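You operate a simulated robot arm through the tools that you are given. There is no shell and no other tool. Be economical: measure what you need, move in short steps, check, and stop when the job is done.

Carry out the task below with a simulated two-armed robot. There is one attempt and no reset: what you move stays moved.

TASK
Vacuum the crumbs off the sanding stand's worktop.
Fine: switch the extractor on, use the blue hose end, stand it back in its cup and switch off. Set down upright: blue hose end. What is to be rubbed or washed off counts as gone when no trace of it is left.

Only the result counts: the job must be done as asked and must still hold three seconds after the hand-in. Knocking over, shifting, dropping, spilling or breaking anything else fails it.

THE ROBOT
Two 7-joint arms with two-finger parallel grippers on one trunk, on a base that drives. Base frame: it is fixed to the floor where the robot stands at the start and does not move with it; the origin is under the middle of the robot, x ahead of it, y to its left, z up. Units: m, degrees, N and s.
The left shoulder is at the start at [0.05, 0.168, 0.882], the right one opposite. With the tool pointing down near the work surface each hand reaches from about 0.1 to 0.62 m from the robot's upright axis, wherever it stands, measured 20 degrees to its own side. Places, roughly: blue hose end (6x6x9 cm) [0.7, 0.2, 0.4]; extractor switch [0.6, 0, 0.5]; worktop crumbs [1.3, 0.9, 0.9]. Payload 1.57 kg a hand.
Tool frame (each hand has its own): the origin (TCP) lies between the finger pads and is the grasp point; the fingertips stand 0.03 m ahead of it; z points along the fingers, y is the line along which they close. Largest opening 0.08 m; finger width 0.017, thickness 0.012; the body of the gripper, 0.04 by 0.082 m, starts 0.08 m behind the TCP.
Orientation is that of the tool frame in the base frame, as a unit quaternion [x, y, z, w]. With the fingers straight down and closing along the base's y, the tool's x points along the base's -x, its y along +y and its z along -z.

THE INTERFACE
- The arms move only by the tool move_arm. It takes "left_series", "right_series" or both (then of equal length, played together; a hand with none holds still); each is a list of rows, each a list of 7 numbers: the shift along the tool's x, y, z in m, then the turn, a rotation vector about the tool's x, y, z in degrees, then the finger opening in m, from 0 to 0.08. In form: [[dx, dy, dz, wx, wy, wz, hand], ...]. A call has 1 to 10 rows; each row is the pose to reach, as a shift and turn from the pose commanded when the call began, along the tool's axes at that moment. Each row takes 0.2 s and may step no farther than 0.05 m and 8.6 degrees from the row before; otherwise, or with a gripper value out of range, the whole call is refused. Where a pose cannot be reached the arm comes as near as it can. A force on the tool above 40 N (or 10 N above the force at the start of the call, whichever is more), or a blocked arm, ends the call early, and 0.2 s more pass. The fingers move at their own pace (about 0.045 m/s each) and stop on an object; they squeeze with about 28 N. The grip force told is the motor's: it shows also when the fingers shut on nothing. Time passes only in rows, and 0.2 s behind the last, so rows that repeat a pose let the fingers close. It gives the time, the measured TCP pose, the force on the tool (base axes), the opening and the grip force at its end, in the units of the frame above (readings bear some noise), with the torque about the TCP (base axes, N m) and any sound that the robot's microphone picked up, and new pictures: "show" is both (left out), scene, wrist or none (wrist: the cameras of the hands that moved).
- Cameras (640 x 400 px; columns grow to the right, rows downward): "scene" is now at [0.1232, 0.0251, 1.0903]; the picture's right is [0.25, -0.97, 0.00], its down [-0.58, -0.15, -0.80] and it looks along [0.78, 0.20, -0.60] (base axes); focal length 248 px, centre (320, 200). "left" rides on the left gripper at [0.072, 0.007, -0.122] in its tool frame; the picture's right is [-0.09, 1.00, 0.00], its down [-0.84, -0.08, -0.54] and it looks along [-0.54, -0.05, 0.84] (tool axes); focal length 238 px, centre (320, 200). "right" rides on the right gripper at [0.072, -0.007, -0.122] in its tool frame; the picture's right is [0.09, 1.00, 0.00], its down [-0.84, 0.08, -0.54] and it looks along [-0.54, 0.05, 0.84] (tool axes); focal length 238 px, centre (320, 200). There is no depth. A picture from a camera that has moved, and an enlarged one, comes with that camera's place and axes in the base frame and with its lens.
- raise_lower(by): slides the trunk up (or, below 0, down) by that many m; the arms and the scene camera ride with it, the base frame stays. It gives what a move gives, with no picture.
- steer(legs): drives the robot by 1 to 6 legs, each [ahead, left, turn to the left] in m, m and degrees, along the robot's own axes; the way and the turn of a leg run together, so that a leg with both is an arc; at most 1.5 m and 180 degrees a leg. The arms and the cameras ride along, it lands a little off, and it stops where it bumps. It gives what a move gives, and a new picture of the scene camera.
- turn_head(pan, tilt): turns the head with the scene camera to pan (to the left, within 80 degrees either way) and tilt (down, from -29 to 69), counted from straight ahead of the robot. It gives what a move gives, and a new picture of the scene camera.
- zoom(camera, box): a new picture of the part [left, top, right, bottom] of that camera's present view, enlarged. No time passes.
- hand_in(): hands the job in; it is judged then, once.

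Work in short steps. Places have to be worked out from the pictures, the camera data and where the tool is seen: move nearer, look again, correct. Check each grasp and each placing, and mend what went wrong. You have 120 turns and 260 pictures in all, those below and enlarged ones among them. Open the grippers and draw the arms clear of the work before you hand the job in, unless the task says otherwise; then end with one line.

The tools are called as a command line: name --argument value ..., lists and objects as JSON in quotes. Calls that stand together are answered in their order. move_arm: Moves the arms, as the interface text tells. Its arguments: {"type":"object","properties":{"left_series":{"type":"array"},"right_series":{"type":"array"},"show":{"type":"string","enum":["both","scene","wrist","none"]}},"required":[]} The other tools are called the same way: raise_lower (by) slides the trunk up or down; steer (legs) drives the base; turn_head (pan, tilt) turns the head that bears the scene camera; zoom (camera, box) takes an enlarged picture of a part of a camera's view; hand_in () hands the job in.

At the start:

```text
time_s: 0.0
left_tcp_pos: [0.4832, 0.3007, 0.7497]
left_ee_rot: [-0.001, 1.0, 0.0, 0.001]
left_force: [0.1, 0.3, -0.1]
left_wrist_torque: [0.02, 0.04, -0.01]
left_gripper_width: 0.0799
left_finger_force: 0.0
right_tcp_pos: [0.4608, -0.1092, 0.7781]
right_ee_rot: [0.001, 1.0, 0.001, 0.001]
right_force: [-0.8, -0.4, 0.0]
right_wrist_torque: [0.0, 0.03, 0.0]
right_gripper_width: 0.0802
right_finger_force: 0.1
trunk travel left (down, up): [-0.05, 0.393]
robot x, y, heading: [0.002, -0.0003, -0.4]
head pan, tilt: [14.6, 36.6]
```

scene: 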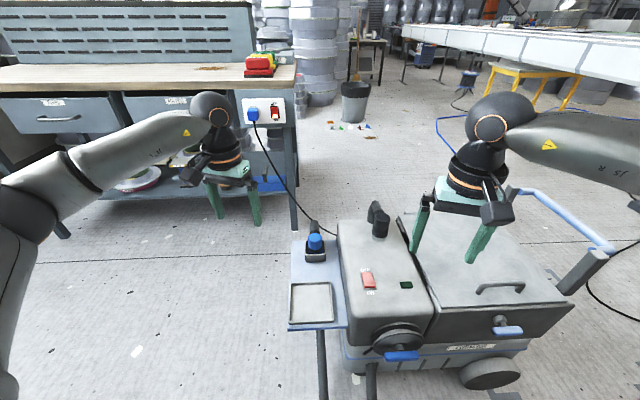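
right: 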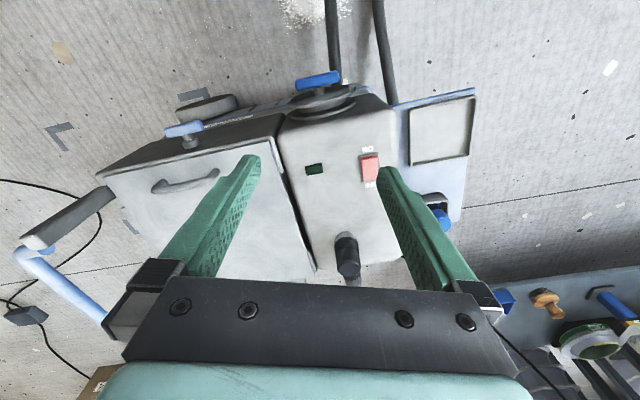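
left: 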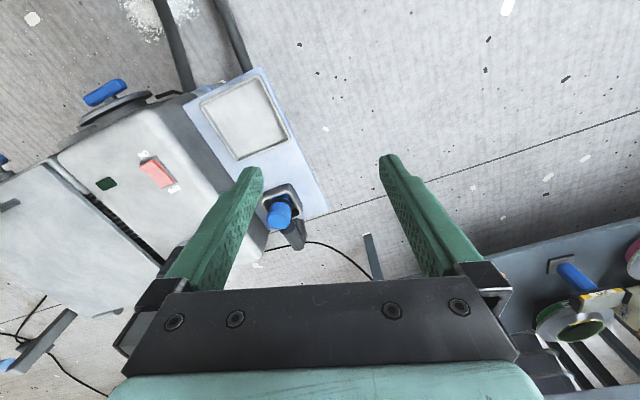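

The extractor stands ahead, with the blue hose end in its cup on a side shelf; the worktop is ahead on the left. I zoom in on the details first.

zoom --camera "scene" --box '[270, 190, 470, 340]'

zoom --camera "scene" --box '[0, 30, 320, 230]'

zoom --camera "left" --box '[80, 60, 340, 260]'

```text
2.67 times, centred on (370, 265) of scene
camera zoom: at [0.1232, 0.0251, 1.0903], right [0.25, -0.97, 0.0], down [-0.58, -0.15, -0.8], along [0.78, 0.2, -0.6], focal length 661 px, centre (187, 27)
```

zoom: 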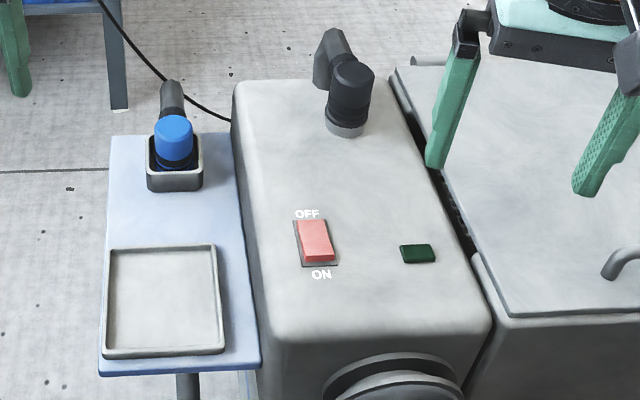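

```text
2.00 times, centred on (160, 130) of scene
camera zoom: at [0.1232, 0.0251, 1.0903], right [0.25, -0.97, 0.0], down [-0.58, -0.15, -0.8], along [0.78, 0.2, -0.6], focal length 496 px, centre (640, 340)
```

zoom: 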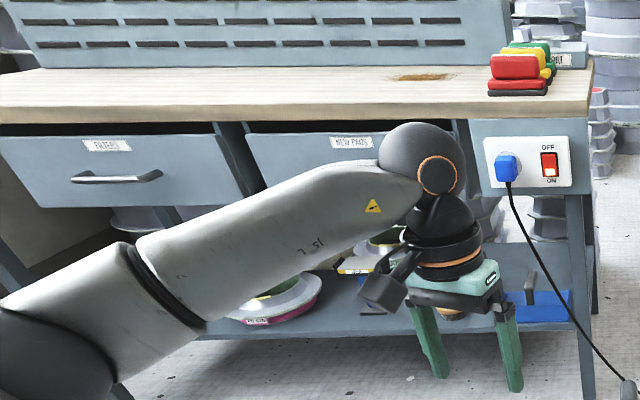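

```text
2.00 times, centred on (210, 160) of left
camera zoom: at [0.4097, 0.3077, 0.8719], right [0.09, 1.0, 0.0], down [0.84, -0.08, 0.54], along [0.54, -0.05, -0.84], focal length 477 px, centre (540, 280)
```

zoom: 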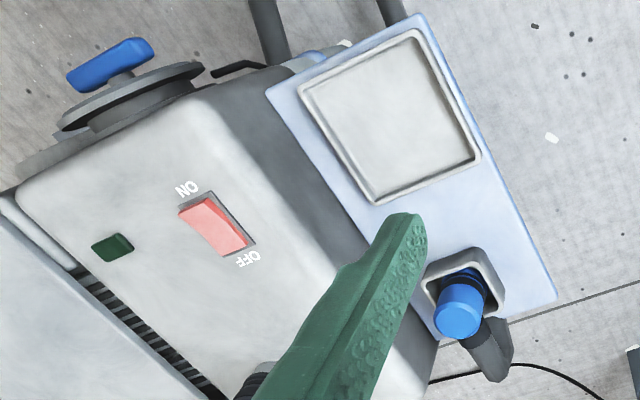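

The hose end's top is at about (0.707, 0.194, 0.461) and the extractor rocker at (0.572, 0.0, 0.487), with its ON end nearer me. I close the right hand and bring it above the ON half.

move_arm --right_series '[[-0.016, 0.018, 0.038, 0, 0, 0, 0.0], [-0.031, 0.035, 0.076, 0, 0, 0, 0.0], [-0.047, 0.053, 0.114, 0, 0, 0, 0.0], [-0.063, 0.071, 0.152, 0, 0, 0, 0.0], [-0.078, 0.088, 0.185, 0, 0, 0, 0.0], [-0.094, 0.106, 0.215, 0, 0, 0, 0.0], [-0.094, 0.106, 0.215, 0, 0, 0, 0.0]]'

```text
time_s: 1.6
left_tcp_pos: [0.4823, 0.3014, 0.7502]
left_ee_rot: [-0.001, 1.0, 0.0, 0.0]
left_force: [-0.6, 0.4, -0.5]
left_wrist_torque: [0.0, 0.03, 0.01]
left_gripper_width: 0.08
left_finger_force: 0.1
right_tcp_pos: [0.5561, -0.0021, 0.5643]
right_ee_rot: [0.0, 1.0, 0.001, 0.002]
right_force: [-0.7, 0.4, 0.9]
right_wrist_torque: [0.0, 0.02, 0.0]
right_gripper_width: 0.0002
right_finger_force: 21.0
trunk travel left (down, up): [-0.05, 0.393]
robot x, y, heading: [-0.0002, -0.0001, -0.1]
head pan, tilt: [14.6, 36.6]
camera scene: at [0.1232, 0.0252, 1.0903], right [0.25, -0.97, 0.0], down [-0.58, -0.15, -0.8], along [0.78, 0.2, -0.6], focal length 248 px, centre (320, 200)
camera right: at [0.4841, -0.0084, 0.6867], right [-0.09, 1.0, 0.0], down [0.84, 0.08, 0.54], along [0.54, 0.05, -0.84], focal length 238 px, centre (320, 200)
```

scene: 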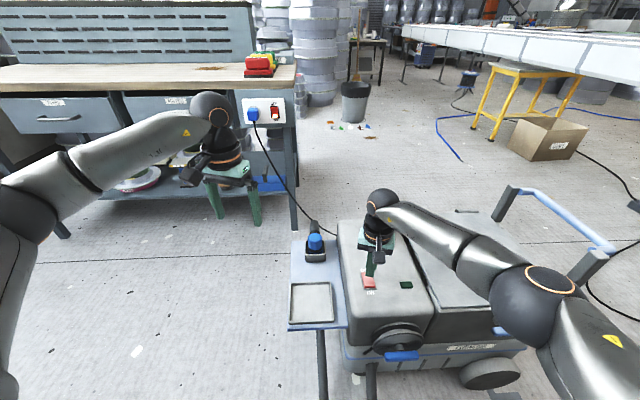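
right: 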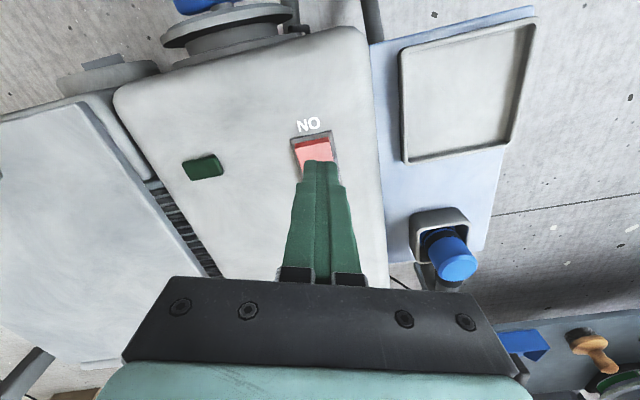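

The fingertips are just above the rocker's ON end (edge near x≈0.556, y≈−0.007). I shift 6 mm outward and press down gently.

move_arm --right_series '[[-0.006, -0.002, 0.015, 0, 0, 0, 0.0], [-0.006, -0.002, 0.028, 0, 0, 0, 0.0], [-0.006, -0.002, 0.035, 0, 0, 0, 0.0], [-0.006, -0.002, 0.04, 0, 0, 0, 0.0], [-0.006, -0.002, 0.044, 0, 0, 0, 0.0], [-0.006, -0.002, 0.047, 0, 0, 0, 0.0]]' --show "wrist"

```text
time_s: 3.0
left_tcp_pos: [0.4817, 0.3005, 0.7526]
left_ee_rot: [-0.001, 1.0, 0.0, 0.002]
left_force: [-0.6, -0.2, 0.3]
left_wrist_torque: [-0.01, -0.05, 0.0]
left_gripper_width: 0.0799
left_finger_force: 0.1
right_tcp_pos: [0.5616, -0.004, 0.5203]
right_ee_rot: [0.0, 1.0, 0.001, 0.003]
right_force: [-8.7, -2.2, 23.5]
right_wrist_torque: [0.09, 0.03, 0.06]
right_gripper_width: 0.0
right_finger_force: 21.5
trunk travel left (down, up): [-0.05, 0.393]
robot x, y, heading: [0.0014, -0.0018, -0.1]
head pan, tilt: [14.6, 36.6]
camera right: at [0.4898, -0.0107, 0.6427], right [-0.09, 1.0, 0.0], down [0.83, 0.08, 0.55], along [0.54, 0.05, -0.84], focal length 238 px, centre (320, 200)
```

right: 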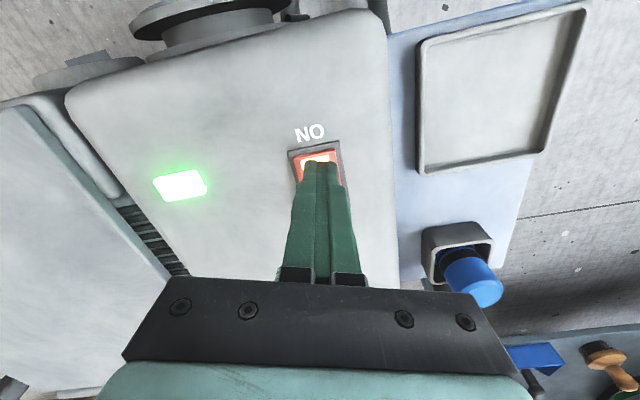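

The lamp is lit green, so the extractor is on. I lift the right hand clear and draw it back.

move_arm --right_series '[[0, 0, -0.04, 0, 0, 0, 0.0], [0, 0, -0.08, 0, 0, 0, 0.0], [0, 0, -0.12, 0, 0, 0, 0.0], [0.03, -0.03, -0.15, 0, 0, 0, 0.0], [0.06, -0.06, -0.18, 0, 0, 0, 0.03], [0.09, -0.09, -0.21, 0, 0, 0, 0.06], [0.12, -0.12, -0.23, 0, 0, 0, 0.08]]' --show "none"

turn_head --pan 30 --tilt 25

zoom --camera "left" --box '[220, 150, 340, 260]'

```text
refused: row 4 steps farther than a row can; nothing moved
```

```text
time_s: 3.8
left_tcp_pos: [0.4812, 0.3011, 0.7522]
left_ee_rot: [-0.001, 1.0, 0.0, 0.002]
left_force: [0.4, 0.1, -0.1]
left_wrist_torque: [-0.03, 0.0, 0.0]
left_gripper_width: 0.0798
left_finger_force: 0.0
right_tcp_pos: [0.5625, -0.0049, 0.5206]
right_ee_rot: [0.001, 1.0, 0.001, 0.004]
right_force: [-12.1, -3.1, 32.9]
right_wrist_torque: [0.11, 0.11, 0.13]
right_gripper_width: 0.0
right_finger_force: 21.0
trunk travel left (down, up): [-0.05, 0.393]
robot x, y, heading: [-0.0014, 0.0024, -0.2]
head pan, tilt: [30.0, 25.0]
camera scene: at [0.1157, 0.0491, 1.1091], right [0.5, -0.87, 0.0], down [-0.36, -0.21, -0.91], along [0.79, 0.45, -0.42], focal length 248 px, centre (320, 200)
```

scene: 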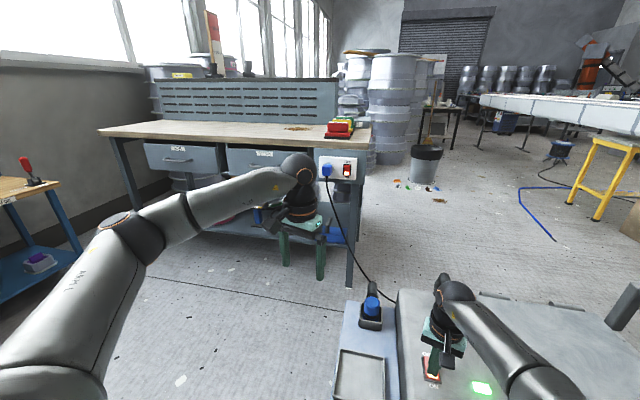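

```text
3.64 times, centred on (280, 205) of left
camera zoom: at [0.4076, 0.3077, 0.8735], right [0.09, 1.0, 0.0], down [0.84, -0.08, 0.54], along [0.54, -0.05, -0.84], focal length 867 px, centre (466, 182)
```

zoom: 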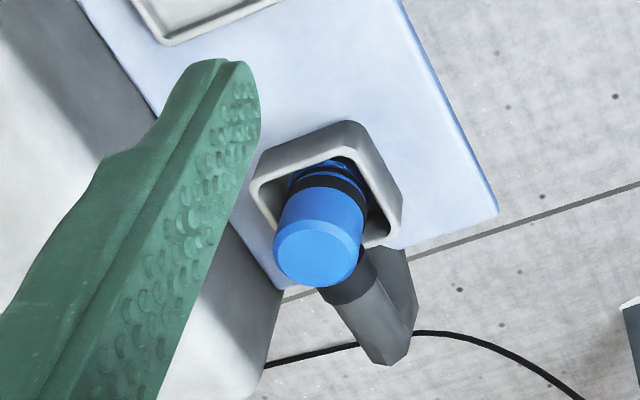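

Row 4 was too long a step; I redo the retreat with shorter steps.

move_arm --right_series '[[0, 0, -0.04, 0, 0, 0, 0.0], [0, 0, -0.08, 0, 0, 0, 0.0], [0, 0, -0.12, 0, 0, 0, 0.0], [0.025, -0.025, -0.145, 0, 0, 0, 0.0], [0.05, -0.05, -0.17, 0, 0, 0, 0.03], [0.075, -0.075, -0.195, 0, 0, 0, 0.06], [0.1, -0.1, -0.22, 0, 0, 0, 0.08]]' --show "scene"

zoom --camera "scene" --box '[240, 90, 420, 210]'

zoom --camera "scene" --box '[310, 270, 510, 400]'

```text
time_s: 5.4
left_tcp_pos: [0.4828, 0.3015, 0.7503]
left_ee_rot: [0.0, 1.0, 0.0, 0.0]
left_force: [-0.5, 0.6, 0.3]
left_wrist_torque: [0.0, -0.05, 0.01]
left_gripper_width: 0.0799
left_finger_force: 0.1
right_tcp_pos: [0.4596, -0.1044, 0.738]
right_ee_rot: [0.001, 1.0, -0.001, 0.001]
right_force: [0.7, 1.1, 0.6]
right_wrist_torque: [-0.02, 0.02, -0.06]
right_gripper_width: 0.0641
right_finger_force: 0.0
trunk travel left (down, up): [-0.05, 0.393]
robot x, y, heading: [-0.0004, 0.0015, 0.1]
head pan, tilt: [30.0, 25.0]
camera scene: at [0.1186, 0.0493, 1.1085], right [0.5, -0.87, 0.0], down [-0.37, -0.21, -0.91], along [0.78, 0.45, -0.42], focal length 248 px, centre (320, 200)
```

scene: 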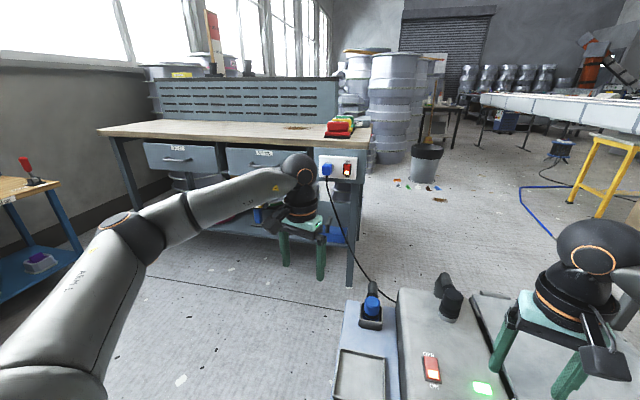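

```text
3.33 times, centred on (330, 150) of scene
camera zoom: at [0.1186, 0.0493, 1.1085], right [0.5, -0.87, 0.0], down [-0.37, -0.21, -0.91], along [0.78, 0.45, -0.42], focal length 826 px, centre (287, 367)
```

zoom: 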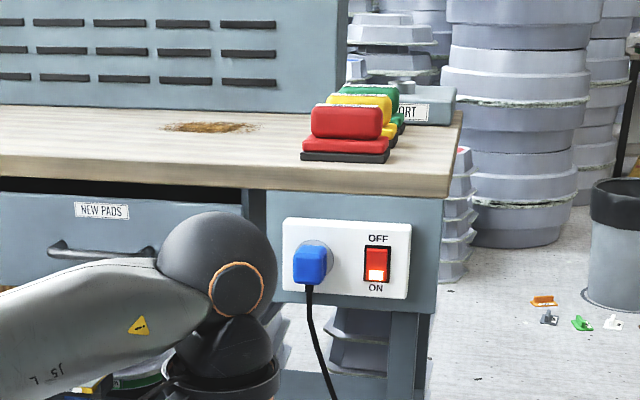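

```text
3.08 times, centred on (410, 335) of scene
camera zoom: at [0.1186, 0.0493, 1.1085], right [0.5, -0.87, 0.0], down [-0.37, -0.21, -0.91], along [0.78, 0.45, -0.42], focal length 763 px, centre (43, -215)
```

zoom: 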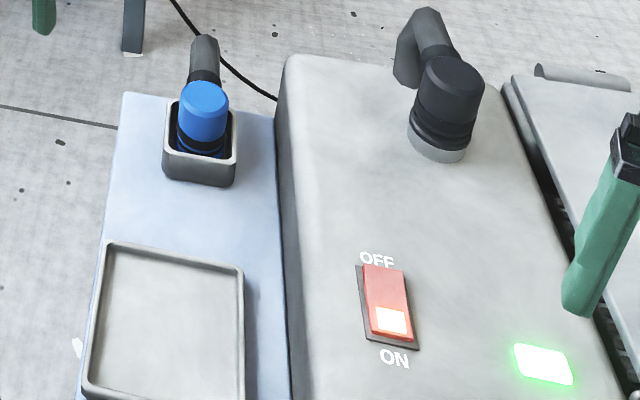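

The extractor is on and both switches show lit. The crumb patch lies left of the sanding blocks. I drive left and ahead to reach the hose end with the right hand without getting close to the extractor front.

steer --legs '[[0, 0.5, 0], [0.2, 0, -10]]'

turn_head --pan -25 --tilt 45

```text
time_s: 11.5
left_tcp_pos: [0.7331, 0.6926, 0.7499]
left_ee_rot: [0.09, 0.996, 0.0, 0.0]
left_force: [1.5, -0.7, -0.4]
left_wrist_torque: [0.01, -0.01, 0.01]
left_gripper_width: 0.0802
left_finger_force: 0.1
right_tcp_pos: [0.6366, 0.2977, 0.7371]
right_ee_rot: [0.093, 0.996, 0.001, 0.001]
right_force: [-0.3, -0.4, -0.3]
right_wrist_torque: [0.0, -0.01, 0.04]
right_gripper_width: 0.08
right_finger_force: 0.0
trunk travel left (down, up): [-0.05, 0.393]
robot x, y, heading: [0.205, 0.4835, -10.4]
head pan, tilt: [30.0, 25.0]
camera scene: at [0.3279, 0.5117, 1.1085], right [0.33, -0.94, 0.0], down [-0.4, -0.14, -0.91], along [0.85, 0.3, -0.42], focal length 248 px, centre (320, 200)
```

scene: 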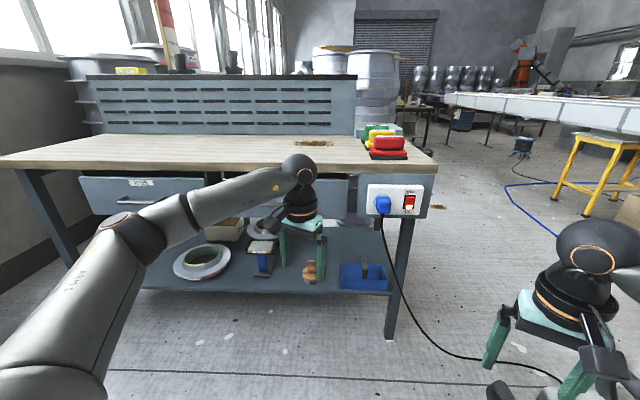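

```text
time_s: 12.8
left_tcp_pos: [0.7333, 0.6922, 0.7493]
left_ee_rot: [0.091, 0.996, -0.001, 0.0]
left_force: [-0.3, 0.0, 0.5]
left_wrist_torque: [0.03, 0.0, 0.02]
left_gripper_width: 0.0798
left_finger_force: 0.1
right_tcp_pos: [0.6367, 0.2977, 0.736]
right_ee_rot: [0.092, 0.996, 0.0, 0.001]
right_force: [1.1, -0.1, 0.1]
right_wrist_torque: [0.03, 0.0, 0.02]
right_gripper_width: 0.08
right_finger_force: 0.1
trunk travel left (down, up): [-0.05, 0.393]
robot x, y, heading: [0.2006, 0.4871, -10.2]
head pan, tilt: [-25.0, 45.0]
camera scene: at [0.3074, 0.4337, 1.078], right [-0.58, -0.81, 0.0], down [-0.58, 0.41, -0.71], along [0.58, -0.41, -0.71], focal length 248 px, centre (320, 200)
```

scene: 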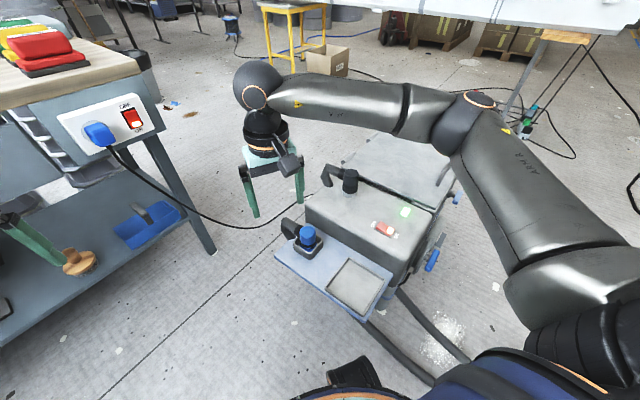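

Now I have a side view of the hose end. I zoom in to see how the hose stub leaves and how high the cup is.

zoom --camera "scene" --box '[265, 200, 365, 270]'

zoom --camera "right" --box '[0, 0, 640, 400]'

```text
5.71 times, centred on (315, 235) of scene
camera zoom: at [0.3074, 0.4337, 1.078], right [-0.58, -0.81, 0.0], down [-0.58, 0.41, -0.71], along [0.58, -0.41, -0.71], focal length 1417 px, centre (349, 0)
```

zoom: 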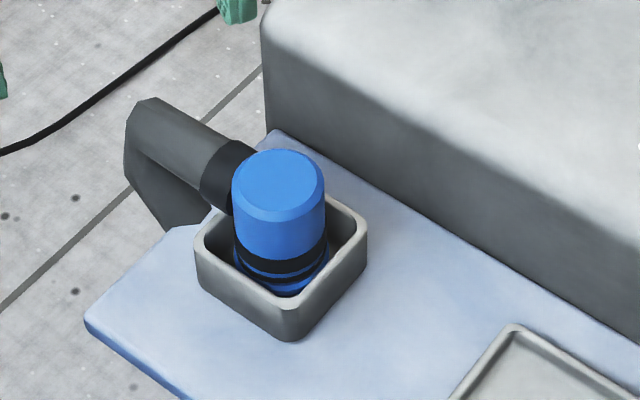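

```text
1.00 times, centred on (320, 200) of right (not enlarged: the box is as wide or as high as the picture)
camera zoom: at [0.5653, 0.3055, 0.8598], right [0.09, 1.0, 0.0], down [0.84, -0.08, 0.54], along [0.54, -0.05, -0.84], focal length 238 px, centre (320, 200)
```

zoom: 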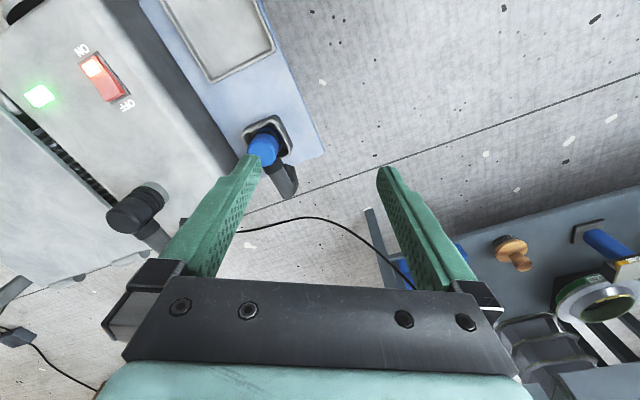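

The hose end is at about (0.71, 0.191), top z 0.461, with the stub leading away at about +17°. I bring the right hand to a 30°-tilted pre-grasp 9 cm back along the approach.

move_arm --right_series '[[-0.007, -0.015, 0.031, -0.58, -4.26, -2.17, 0.08], [-0.014, -0.03, 0.062, -1.17, -8.51, -4.34, 0.08], [-0.021, -0.045, 0.093, -1.76, -12.77, -6.51, 0.08], [-0.027, -0.059, 0.123, -2.34, -17.03, -8.69, 0.08], [-0.034, -0.074, 0.154, -2.93, -21.29, -10.86, 0.08], [-0.041, -0.089, 0.185, -3.51, -25.54, -13.03, 0.08], [-0.048, -0.104, 0.216, -4.1, -29.8, -15.2, 0.08]]'

```text
time_s: 14.4
left_tcp_pos: [0.7326, 0.693, 0.7508]
left_ee_rot: [0.09, 0.996, 0.0, 0.0]
left_force: [0.2, 1.4, -0.7]
left_wrist_torque: [0.02, 0.0, 0.04]
left_gripper_width: 0.0799
left_finger_force: 0.0
right_tcp_pos: [0.6646, 0.1872, 0.5203]
right_ee_rot: [-0.043, 0.965, 0.012, 0.26]
right_force: [-0.9, -0.4, 0.3]
right_wrist_torque: [0.0, 0.03, 0.01]
right_gripper_width: 0.08
right_finger_force: 0.1
trunk travel left (down, up): [-0.05, 0.393]
robot x, y, heading: [0.199, 0.4859, -10.4]
head pan, tilt: [-25.0, 45.0]
camera scene: at [0.3074, 0.4337, 1.078], right [-0.58, -0.81, 0.0], down [-0.58, 0.41, -0.71], along [0.58, -0.41, -0.71], focal length 248 px, centre (320, 200)
camera right: at [0.5432, 0.1699, 0.5902], right [-0.17, 0.98, -0.05], down [0.44, 0.12, 0.89], along [0.88, 0.13, -0.45], focal length 238 px, centre (320, 200)
```

scene: 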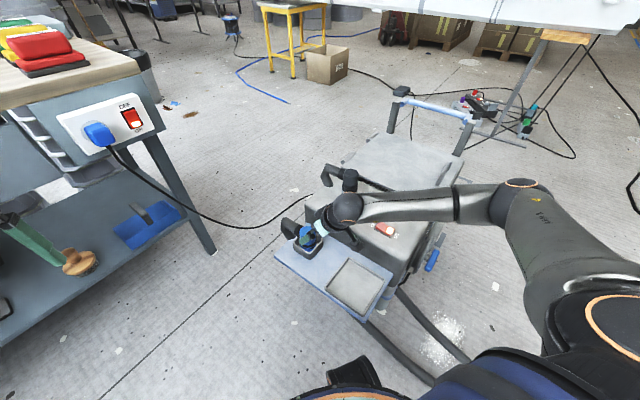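
right: 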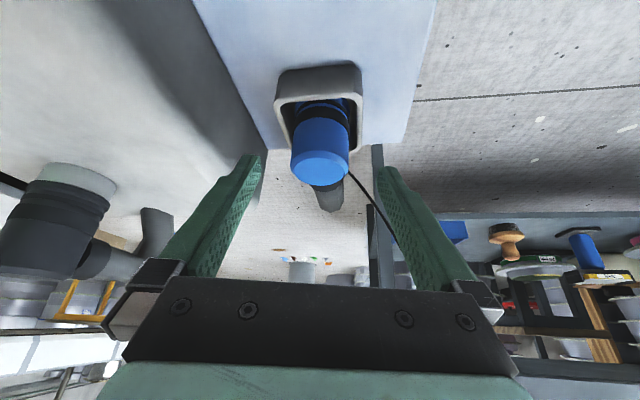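

The hose end is centred between the fingers. I go in along the tool axis by 9 cm.

move_arm --right_series '[[0, 0, 0.03, 0, 0, 0, 0.08], [0, 0, 0.055, 0, 0, 0, 0.08], [0, 0, 0.075, 0, 0, 0, 0.08], [0, 0, 0.09, 0, 0, 0, 0.08]]'

zoom --camera "scene" --box '[265, 190, 385, 270]'

```text
time_s: 15.3
left_tcp_pos: [0.7319, 0.6924, 0.7503]
left_ee_rot: [0.091, 0.996, 0.0, 0.0]
left_force: [-0.5, 0.1, 0.4]
left_wrist_torque: [-0.01, -0.01, 0.0]
left_gripper_width: 0.08
left_finger_force: 0.1
right_tcp_pos: [0.7037, 0.1925, 0.4551]
right_ee_rot: [-0.044, 0.964, 0.013, 0.26]
right_force: [-10.7, -1.1, 14.2]
right_wrist_torque: [-0.01, 0.32, 0.56]
right_gripper_width: 0.0801
right_finger_force: 0.1
trunk travel left (down, up): [-0.05, 0.393]
robot x, y, heading: [0.202, 0.4849, -10.6]
head pan, tilt: [-25.0, 45.0]
stopped in row 4 (right hand): the force on the tool passed its limit at 66 N (the readings are from after the stop); the commanded pose is now the measured one
camera scene: at [0.306, 0.4339, 1.0784], right [-0.58, -0.81, 0.0], down [-0.57, 0.41, -0.71], along [0.58, -0.41, -0.71], focal length 248 px, centre (320, 200)
camera right: at [0.5823, 0.1747, 0.5252], right [-0.17, 0.98, -0.04], down [0.44, 0.12, 0.89], along [0.88, 0.13, -0.46], focal length 238 px, centre (320, 200)
```

scene: 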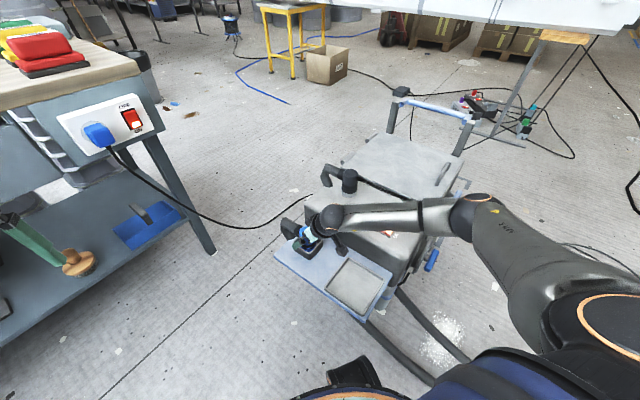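
right: 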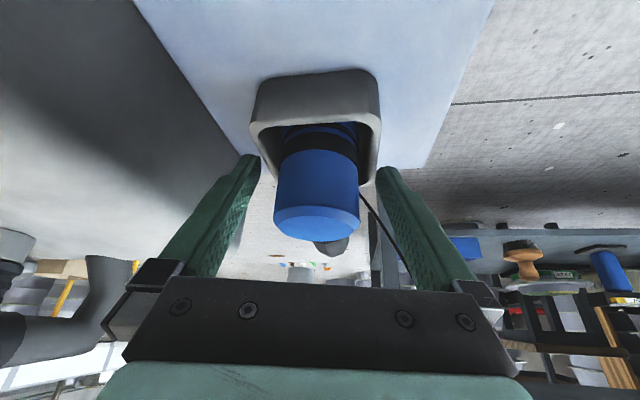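

```text
5.00 times, centred on (325, 230) of scene
camera zoom: at [0.306, 0.4339, 1.0784], right [-0.58, -0.81, 0.0], down [-0.57, 0.41, -0.71], along [0.58, -0.41, -0.71], focal length 1240 px, centre (295, 50)
```

zoom: 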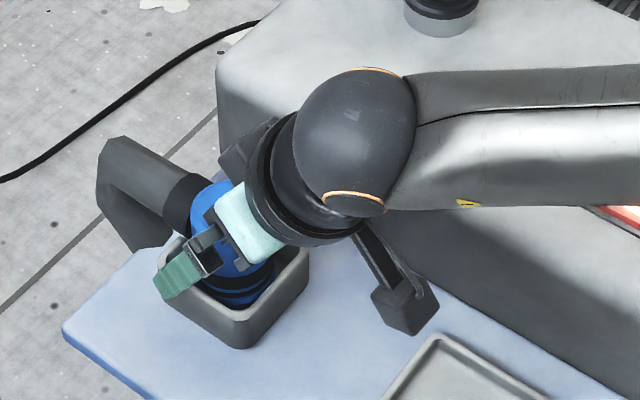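

The fingertips met the cup rim (tips around z 0.42) while the pads are already 1.5–2 cm below the blue top. I back off 4 mm upward and close there.

move_arm --right_series '[[-0.002, 0, -0.0035, 0, 0, 0, 0.08], [-0.002, 0, -0.0035, 0, 0, 0, 0.06], [-0.002, 0, -0.0035, 0, 0, 0, 0.04], [-0.002, 0, -0.0035, 0, 0, 0, 0.02], [-0.002, 0, -0.0035, 0, 0, 0, 0.02], [-0.002, 0, -0.0035, 0, 0, 0, 0.02]]' --show "wrist"

zoom --camera "scene" --box '[265, 190, 385, 270]'

```text
time_s: 16.7
left_tcp_pos: [0.7322, 0.6911, 0.7497]
left_ee_rot: [0.091, 0.996, 0.0, -0.001]
left_force: [-0.6, 0.7, 0.7]
left_wrist_torque: [-0.02, 0.0, -0.03]
left_gripper_width: 0.0803
left_finger_force: 0.0
right_tcp_pos: [0.7046, 0.1919, 0.4564]
right_ee_rot: [-0.042, 0.965, 0.012, 0.258]
right_force: [5.2, -2.7, -11.6]
right_wrist_torque: [0.38, -0.05, 0.74]
right_gripper_width: 0.0793
right_finger_force: 44.9
trunk travel left (down, up): [-0.05, 0.393]
robot x, y, heading: [0.202, 0.4856, -10.6]
head pan, tilt: [-25.0, 45.0]
camera right: at [0.5825, 0.1747, 0.5265], right [-0.17, 0.98, -0.04], down [0.45, 0.11, 0.89], along [0.88, 0.13, -0.46], focal length 238 px, centre (320, 200)
```

right: 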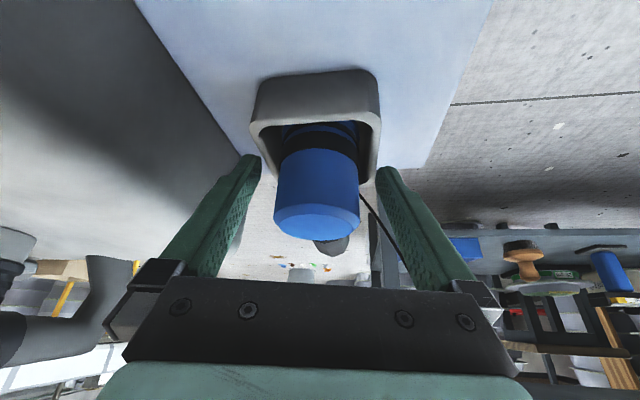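

```text
5.00 times, centred on (325, 230) of scene
camera zoom: at [0.308, 0.433, 1.0777], right [-0.58, -0.81, 0.0], down [-0.58, 0.41, -0.71], along [0.57, -0.41, -0.71], focal length 1240 px, centre (295, 50)
```

zoom: 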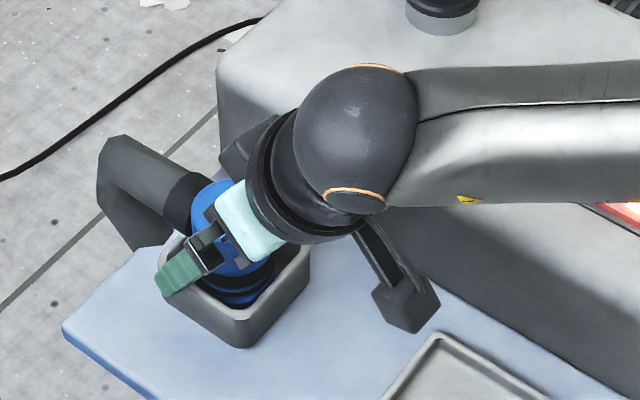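

The fingers were squeezing the outside of the cup (width 0.079), so the tips are below the rim. I open, rise about 1.3 cm so the tips clear the rim, and grip the blue body with the fingertip part.

move_arm --right_series '[[0, 0, 0, 0, 0, 0, 0.08], [0, 0, 0, 0, 0, 0, 0.08], [-0.003, 0, -0.005, 0, 0, 0, 0.08], [-0.0055, 0, -0.0095, 0, 0, 0, 0.08], [-0.0055, 0, -0.0095, 0, 0, 0, 0.08]]' --show "wrist"

zoom --camera "scene" --box '[265, 190, 385, 270]'

```text
time_s: 17.9
left_tcp_pos: [0.7318, 0.693, 0.7486]
left_ee_rot: [0.091, 0.996, 0.001, -0.001]
left_force: [0.4, -0.3, -0.4]
left_wrist_torque: [-0.01, 0.02, -0.01]
left_gripper_width: 0.0799
left_finger_force: 0.1
right_tcp_pos: [0.7042, 0.1927, 0.4684]
right_ee_rot: [-0.043, 0.965, 0.014, 0.259]
right_force: [0.1, 0.2, 0.4]
right_wrist_torque: [-0.04, 0.03, -0.02]
right_gripper_width: 0.08
right_finger_force: 0.0
trunk travel left (down, up): [-0.05, 0.393]
robot x, y, heading: [0.2038, 0.4857, -10.6]
head pan, tilt: [-25.0, 45.0]
camera right: at [0.5826, 0.175, 0.5384], right [-0.17, 0.98, -0.04], down [0.44, 0.11, 0.89], along [0.88, 0.13, -0.46], focal length 238 px, centre (320, 200)
```

right: 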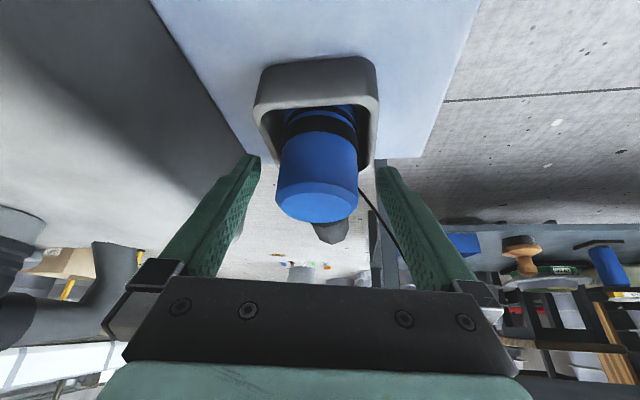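

```text
5.00 times, centred on (325, 230) of scene
camera zoom: at [0.3072, 0.4335, 1.078], right [-0.58, -0.81, 0.0], down [-0.58, 0.41, -0.71], along [0.58, -0.41, -0.71], focal length 1240 px, centre (295, 50)
```

zoom: 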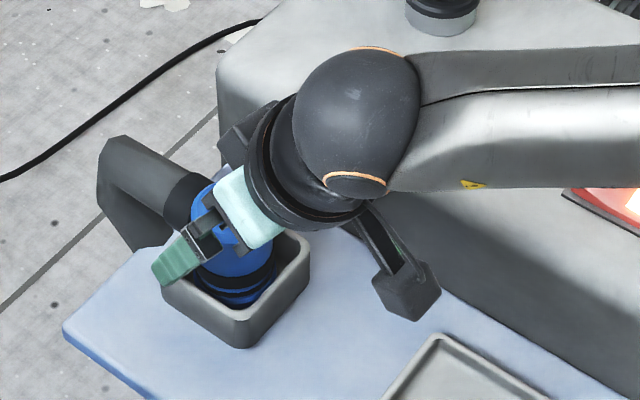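

The tips look above the rim now; I close the fingers and watch the width.

move_arm --right_series '[[0, 0, 0, 0, 0, 0, 0.065], [0, 0, 0, 0, 0, 0, 0.05], [0, 0, 0, 0, 0, 0, 0.03], [0, 0, 0, 0, 0, 0, 0.02], [0, 0, 0, 0, 0, 0, 0.02]]' --show "wrist"

zoom --camera "scene" --box '[265, 190, 385, 270]'

```text
time_s: 19.1
left_tcp_pos: [0.7333, 0.6925, 0.7503]
left_ee_rot: [0.092, 0.996, 0.0, 0.0]
left_force: [0.4, -0.4, 0.4]
left_wrist_torque: [0.03, -0.03, 0.0]
left_gripper_width: 0.0798
left_finger_force: 0.1
right_tcp_pos: [0.7044, 0.1929, 0.4676]
right_ee_rot: [-0.043, 0.965, 0.012, 0.259]
right_force: [0.5, 0.6, 0.8]
right_wrist_torque: [-0.02, -0.04, 0.03]
right_gripper_width: 0.0508
right_finger_force: 28.6
trunk travel left (down, up): [-0.05, 0.393]
robot x, y, heading: [0.202, 0.4842, -10.4]
head pan, tilt: [-25.0, 45.0]
camera right: at [0.5826, 0.1748, 0.5383], right [-0.17, 0.98, -0.04], down [0.44, 0.11, 0.89], along [0.88, 0.13, -0.46], focal length 238 px, centre (320, 200)
```

right: 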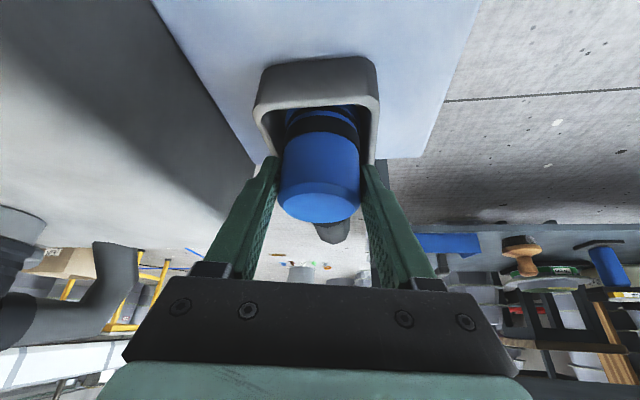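

```text
5.00 times, centred on (325, 230) of scene
camera zoom: at [0.3072, 0.4335, 1.078], right [-0.58, -0.81, 0.0], down [-0.58, 0.41, -0.71], along [0.58, -0.41, -0.71], focal length 1240 px, centre (295, 50)
```

zoom: 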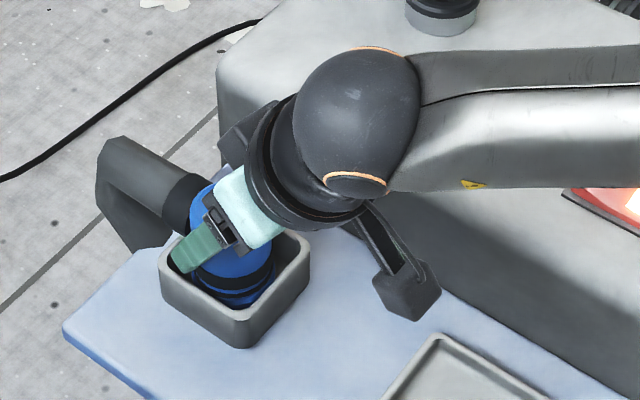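

Grip is firm at width 0.051. I lift straight up, first checking the early part.

move_arm --right_series '[[-0.01, 0, -0.0173, 0, 0, 0, 0.02], [-0.025, 0, -0.0433, 0, 0, 0, 0.02], [-0.04, 0, -0.0693, 0, 0, 0, 0.02], [-0.055, 0, -0.0953, 0, 0, 0, 0.02]]'

zoom --camera "scene" --box '[265, 150, 385, 270]'

```text
time_s: 20.1
left_tcp_pos: [0.7321, 0.6923, 0.7496]
left_ee_rot: [0.092, 0.996, 0.0, 0.0]
left_force: [0.5, 0.4, -0.2]
left_wrist_torque: [-0.01, 0.0, 0.01]
left_gripper_width: 0.0802
left_finger_force: 0.0
right_tcp_pos: [0.7036, 0.1932, 0.5774]
right_ee_rot: [-0.043, 0.965, 0.012, 0.258]
right_force: [-0.2, 0.9, -1.4]
right_wrist_torque: [0.0, 0.03, 0.02]
right_gripper_width: 0.0504
right_finger_force: 28.1
trunk travel left (down, up): [-0.05, 0.393]
robot x, y, heading: [0.2041, 0.4856, -10.8]
head pan, tilt: [-25.0, 45.0]
camera scene: at [0.3073, 0.4334, 1.0779], right [-0.58, -0.81, 0.0], down [-0.58, 0.41, -0.71], along [0.58, -0.41, -0.71], focal length 248 px, centre (320, 200)
camera right: at [0.5823, 0.176, 0.6482], right [-0.17, 0.98, -0.04], down [0.44, 0.11, 0.89], along [0.88, 0.13, -0.46], focal length 238 px, centre (320, 200)
```

scene: 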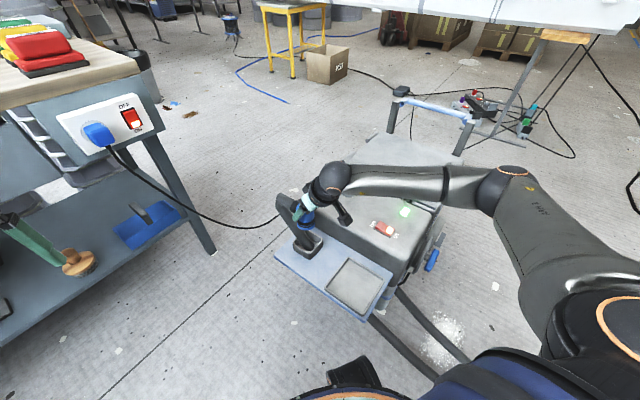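
right: 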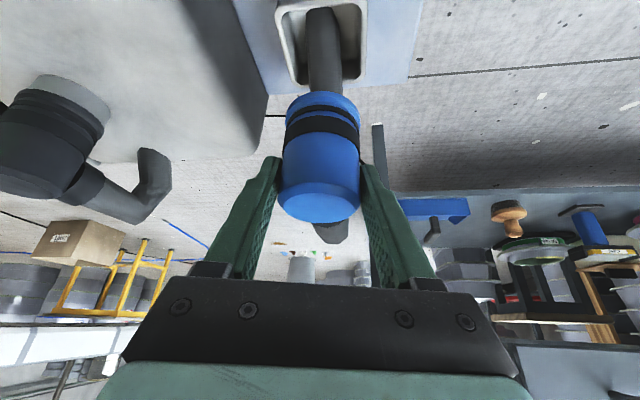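

```text
3.33 times, centred on (325, 210) of scene
camera zoom: at [0.3073, 0.4334, 1.0779], right [-0.58, -0.81, 0.0], down [-0.58, 0.41, -0.71], along [0.58, -0.41, -0.71], focal length 826 px, centre (303, 167)
```

zoom: 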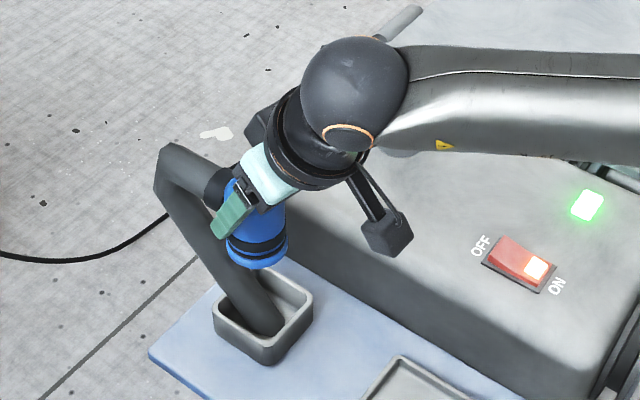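

The hose end comes free, mouth downward, about 8.5 cm below the TCP, with the hose trailing. The crumb patch triangulates to about (1.325, 0.90, 0.884), roughly 16×12 cm. I raise the trunk, then lift the right hand and tuck the left one back.

raise_lower --by 0.25

move_arm --right_series '[[-0.0175, 0, -0.03, 0, 0, 0, 0.02], [-0.035, 0, -0.06, 0, 0, 0, 0.02], [-0.0525, 0, -0.09, 0, 0, 0, 0.02], [-0.07, 0, -0.12, 0, 0, 0, 0.02], [-0.0875, 0, -0.15, 0, 0, 0, 0.02], [-0.105, 0, -0.18, 0, 0, 0, 0.02]]' --left_series '[[0.03, 0, -0.02, 0, 0, 0, 0.06], [0.06, 0, -0.04, 0, 0, 0, 0.04], [0.09, 0, -0.06, 0, 0, 0, 0.02], [0.12, 0, -0.08, 0, 0, 0, 0.0], [0.15, 0, -0.1, 0, 0, 0, 0.0], [0.17, 0, -0.1, 0, 0, 0, 0.0]]' --show "both"

```text
time_s: 22.6
left_tcp_pos: [0.7323, 0.6909, 0.9993]
left_ee_rot: [0.092, 0.996, 0.0, 0.0]
left_force: [-0.5, 0.6, -1.2]
left_wrist_torque: [-0.01, -0.02, -0.01]
left_gripper_width: 0.08
left_finger_force: 0.1
right_tcp_pos: [0.7038, 0.1929, 0.8285]
right_ee_rot: [-0.043, 0.965, 0.013, 0.258]
right_force: [0.1, 0.5, -1.2]
right_wrist_torque: [-0.02, 0.0, 0.01]
right_gripper_width: 0.0504
right_finger_force: 28.0
trunk travel left (down, up): [-0.3, 0.143]
robot x, y, heading: [0.2023, 0.4865, -10.6]
head pan, tilt: [-25.0, 45.0]
```

```text
time_s: 24.1
left_tcp_pos: [0.5645, 0.7212, 1.1018]
left_ee_rot: [0.092, 0.996, 0.0, -0.001]
left_force: [0.2, 0.0, -0.5]
left_wrist_torque: [-0.01, -0.01, -0.02]
left_gripper_width: 0.0
left_finger_force: 21.3
right_tcp_pos: [0.705, 0.1943, 1.0345]
right_ee_rot: [-0.043, 0.965, 0.014, 0.259]
right_force: [0.0, -0.1, -1.2]
right_wrist_torque: [-0.03, 0.02, 0.01]
right_gripper_width: 0.0505
right_finger_force: 28.4
trunk travel left (down, up): [-0.3, 0.143]
robot x, y, heading: [0.2002, 0.4858, -10.7]
head pan, tilt: [-25.0, 45.0]
camera scene: at [0.3071, 0.4338, 1.3279], right [-0.58, -0.81, 0.0], down [-0.58, 0.41, -0.71], along [0.58, -0.41, -0.71], focal length 248 px, centre (320, 200)
camera right: at [0.5833, 0.177, 1.1057], right [-0.17, 0.98, -0.04], down [0.45, 0.11, 0.89], along [0.88, 0.13, -0.46], focal length 238 px, centre (320, 200)
camera left: at [0.4944, 0.7419, 1.2222], right [0.27, 0.96, 0.0], down [0.81, -0.23, 0.54], along [0.52, -0.15, -0.84], focal length 238 px, centre (320, 200)
```

scene: 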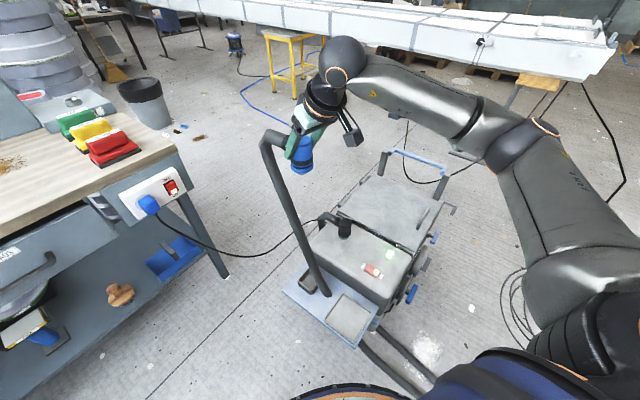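
right: 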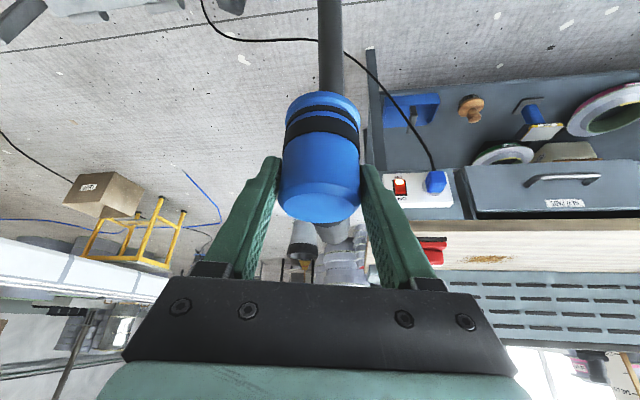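
left: 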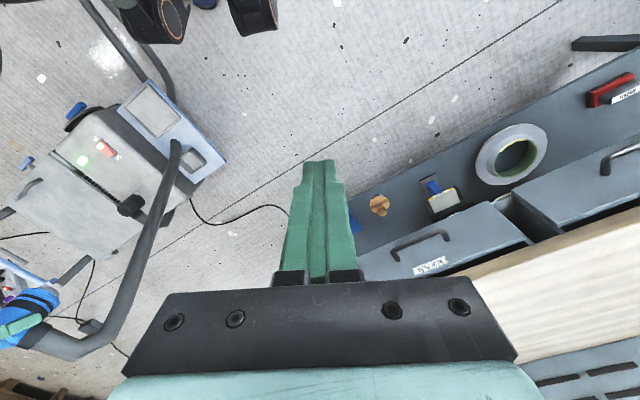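

The hose just trails along. I turn to face the bench and drive to about 0.4 m before its edge.

steer --legs '[[0, 0, 30.7], [0, 0.195, 0], [0.43, 0, 0]]'

turn_head --pan -12 --tilt 45

```text
time_s: 30.1
left_tcp_pos: [0.7361, 1.1962, 1.0998]
left_ee_rot: [-0.17, 0.985, 0.0, -0.001]
left_force: [-0.3, -0.9, -0.1]
left_wrist_torque: [0.0, 0.03, 0.01]
left_gripper_width: 0.0
left_finger_force: 21.8
right_tcp_pos: [1.1212, 0.811, 1.0342]
right_ee_rot: [-0.292, 0.921, 0.08, 0.247]
right_force: [0.3, 0.5, -0.1]
right_wrist_torque: [-0.02, -0.01, 0.02]
right_gripper_width: 0.0505
right_finger_force: 28.1
trunk travel left (down, up): [-0.3, 0.143]
robot x, y, heading: [0.5405, 0.8089, 19.4]
head pan, tilt: [-25.0, 45.0]
camera scene: at [0.6583, 0.8191, 1.3279], right [-0.1, -1.0, 0.0], down [-0.7, 0.07, -0.71], along [0.7, -0.07, -0.71], focal length 248 px, centre (320, 200)
```

scene: 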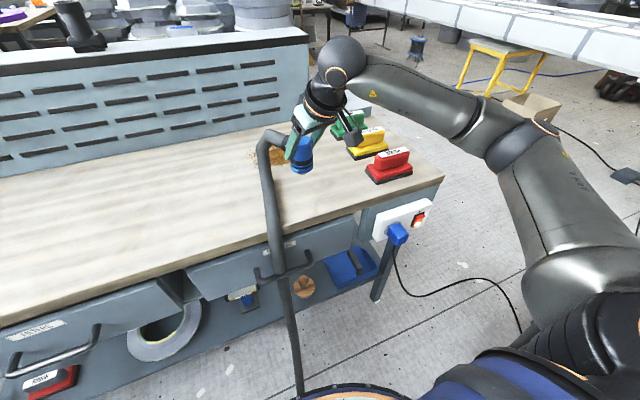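

```text
time_s: 30.8
left_tcp_pos: [0.7352, 1.1955, 1.1005]
left_ee_rot: [-0.17, 0.985, 0.0, 0.0]
left_force: [0.0, -0.1, 0.2]
left_wrist_torque: [0.01, 0.0, 0.0]
left_gripper_width: 0.0001
left_finger_force: 21.1
right_tcp_pos: [1.1209, 0.8098, 1.0344]
right_ee_rot: [-0.292, 0.921, 0.08, 0.246]
right_force: [-0.3, 0.8, -1.3]
right_wrist_torque: [0.02, -0.02, 0.0]
right_gripper_width: 0.0506
right_finger_force: 28.4
trunk travel left (down, up): [-0.3, 0.143]
robot x, y, heading: [0.5407, 0.812, 19.4]
head pan, tilt: [-12.0, 45.0]
camera scene: at [0.6576, 0.8373, 1.3279], right [0.13, -0.99, 0.0], down [-0.7, -0.09, -0.71], along [0.7, 0.09, -0.71], focal length 248 px, centre (320, 200)
```

scene: 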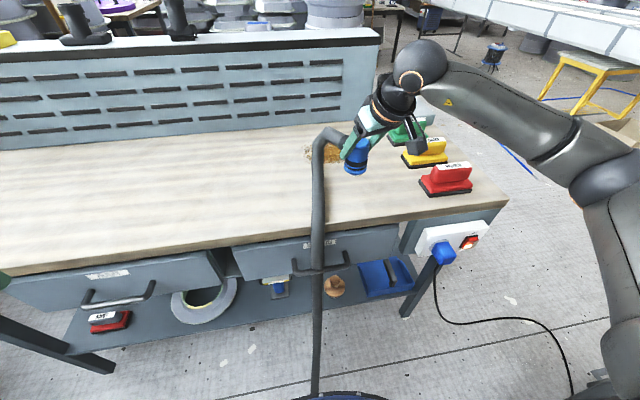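

The crumbs check out at about (1.315, 0.90). I drive 0.14 m closer to the bench.

steer --legs '[[0.14, 0.0, 0]]'

zoom --camera "right" --box '[0, 0, 640, 400]'

zoom --camera "scene" --box '[230, 80, 480, 240]'

```text
time_s: 32.2
left_tcp_pos: [0.8704, 1.245, 1.1]
left_ee_rot: [-0.171, 0.985, 0.0, -0.001]
left_force: [0.0, 0.7, 0.1]
left_wrist_torque: [-0.03, -0.01, -0.01]
left_gripper_width: 0.0
left_finger_force: 21.4
right_tcp_pos: [1.2546, 0.86, 1.0332]
right_ee_rot: [-0.293, 0.921, 0.08, 0.246]
right_force: [0.3, 0.1, -1.4]
right_wrist_torque: [-0.02, 0.0, -0.01]
right_gripper_width: 0.0505
right_finger_force: 28.0
trunk travel left (down, up): [-0.3, 0.143]
robot x, y, heading: [0.678, 0.858, 19.7]
head pan, tilt: [-12.0, 45.0]
camera scene: at [0.7927, 0.8859, 1.3278], right [0.13, -0.99, 0.0], down [-0.7, -0.09, -0.71], along [0.7, 0.09, -0.71], focal length 248 px, centre (320, 200)
```

scene: 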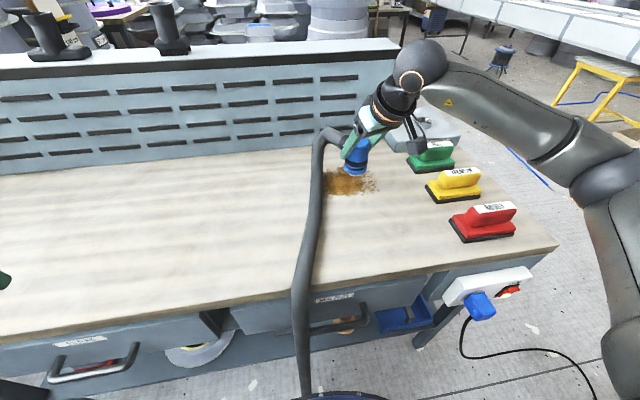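

```text
1.00 times, centred on (320, 200) of right (not enlarged: the box is as wide or as high as the picture)
camera zoom: at [1.1596, 0.7833, 1.1048], right [-0.64, 0.77, -0.04], down [0.33, 0.32, 0.89], along [0.69, 0.56, -0.46], focal length 238 px, centre (320, 200)
```

zoom: 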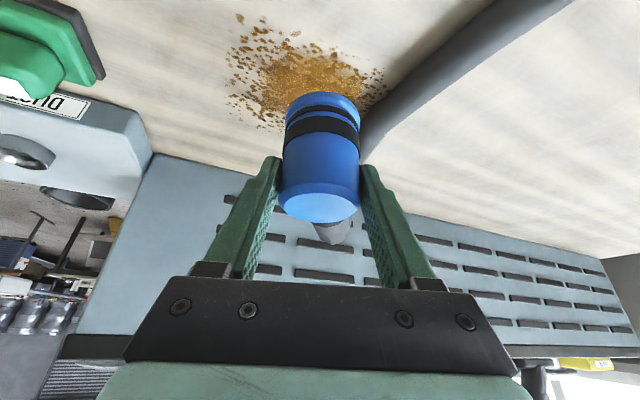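

```text
2.50 times, centred on (355, 160) of scene
camera zoom: at [0.7927, 0.8859, 1.3278], right [0.13, -0.99, 0.0], down [-0.7, -0.09, -0.71], along [0.7, 0.09, -0.71], focal length 620 px, centre (232, 300)
```

zoom: 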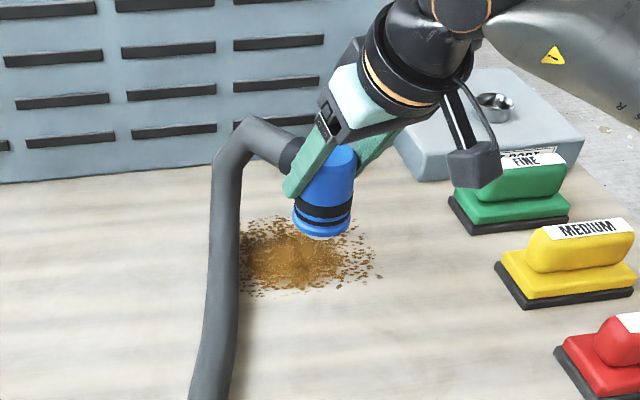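

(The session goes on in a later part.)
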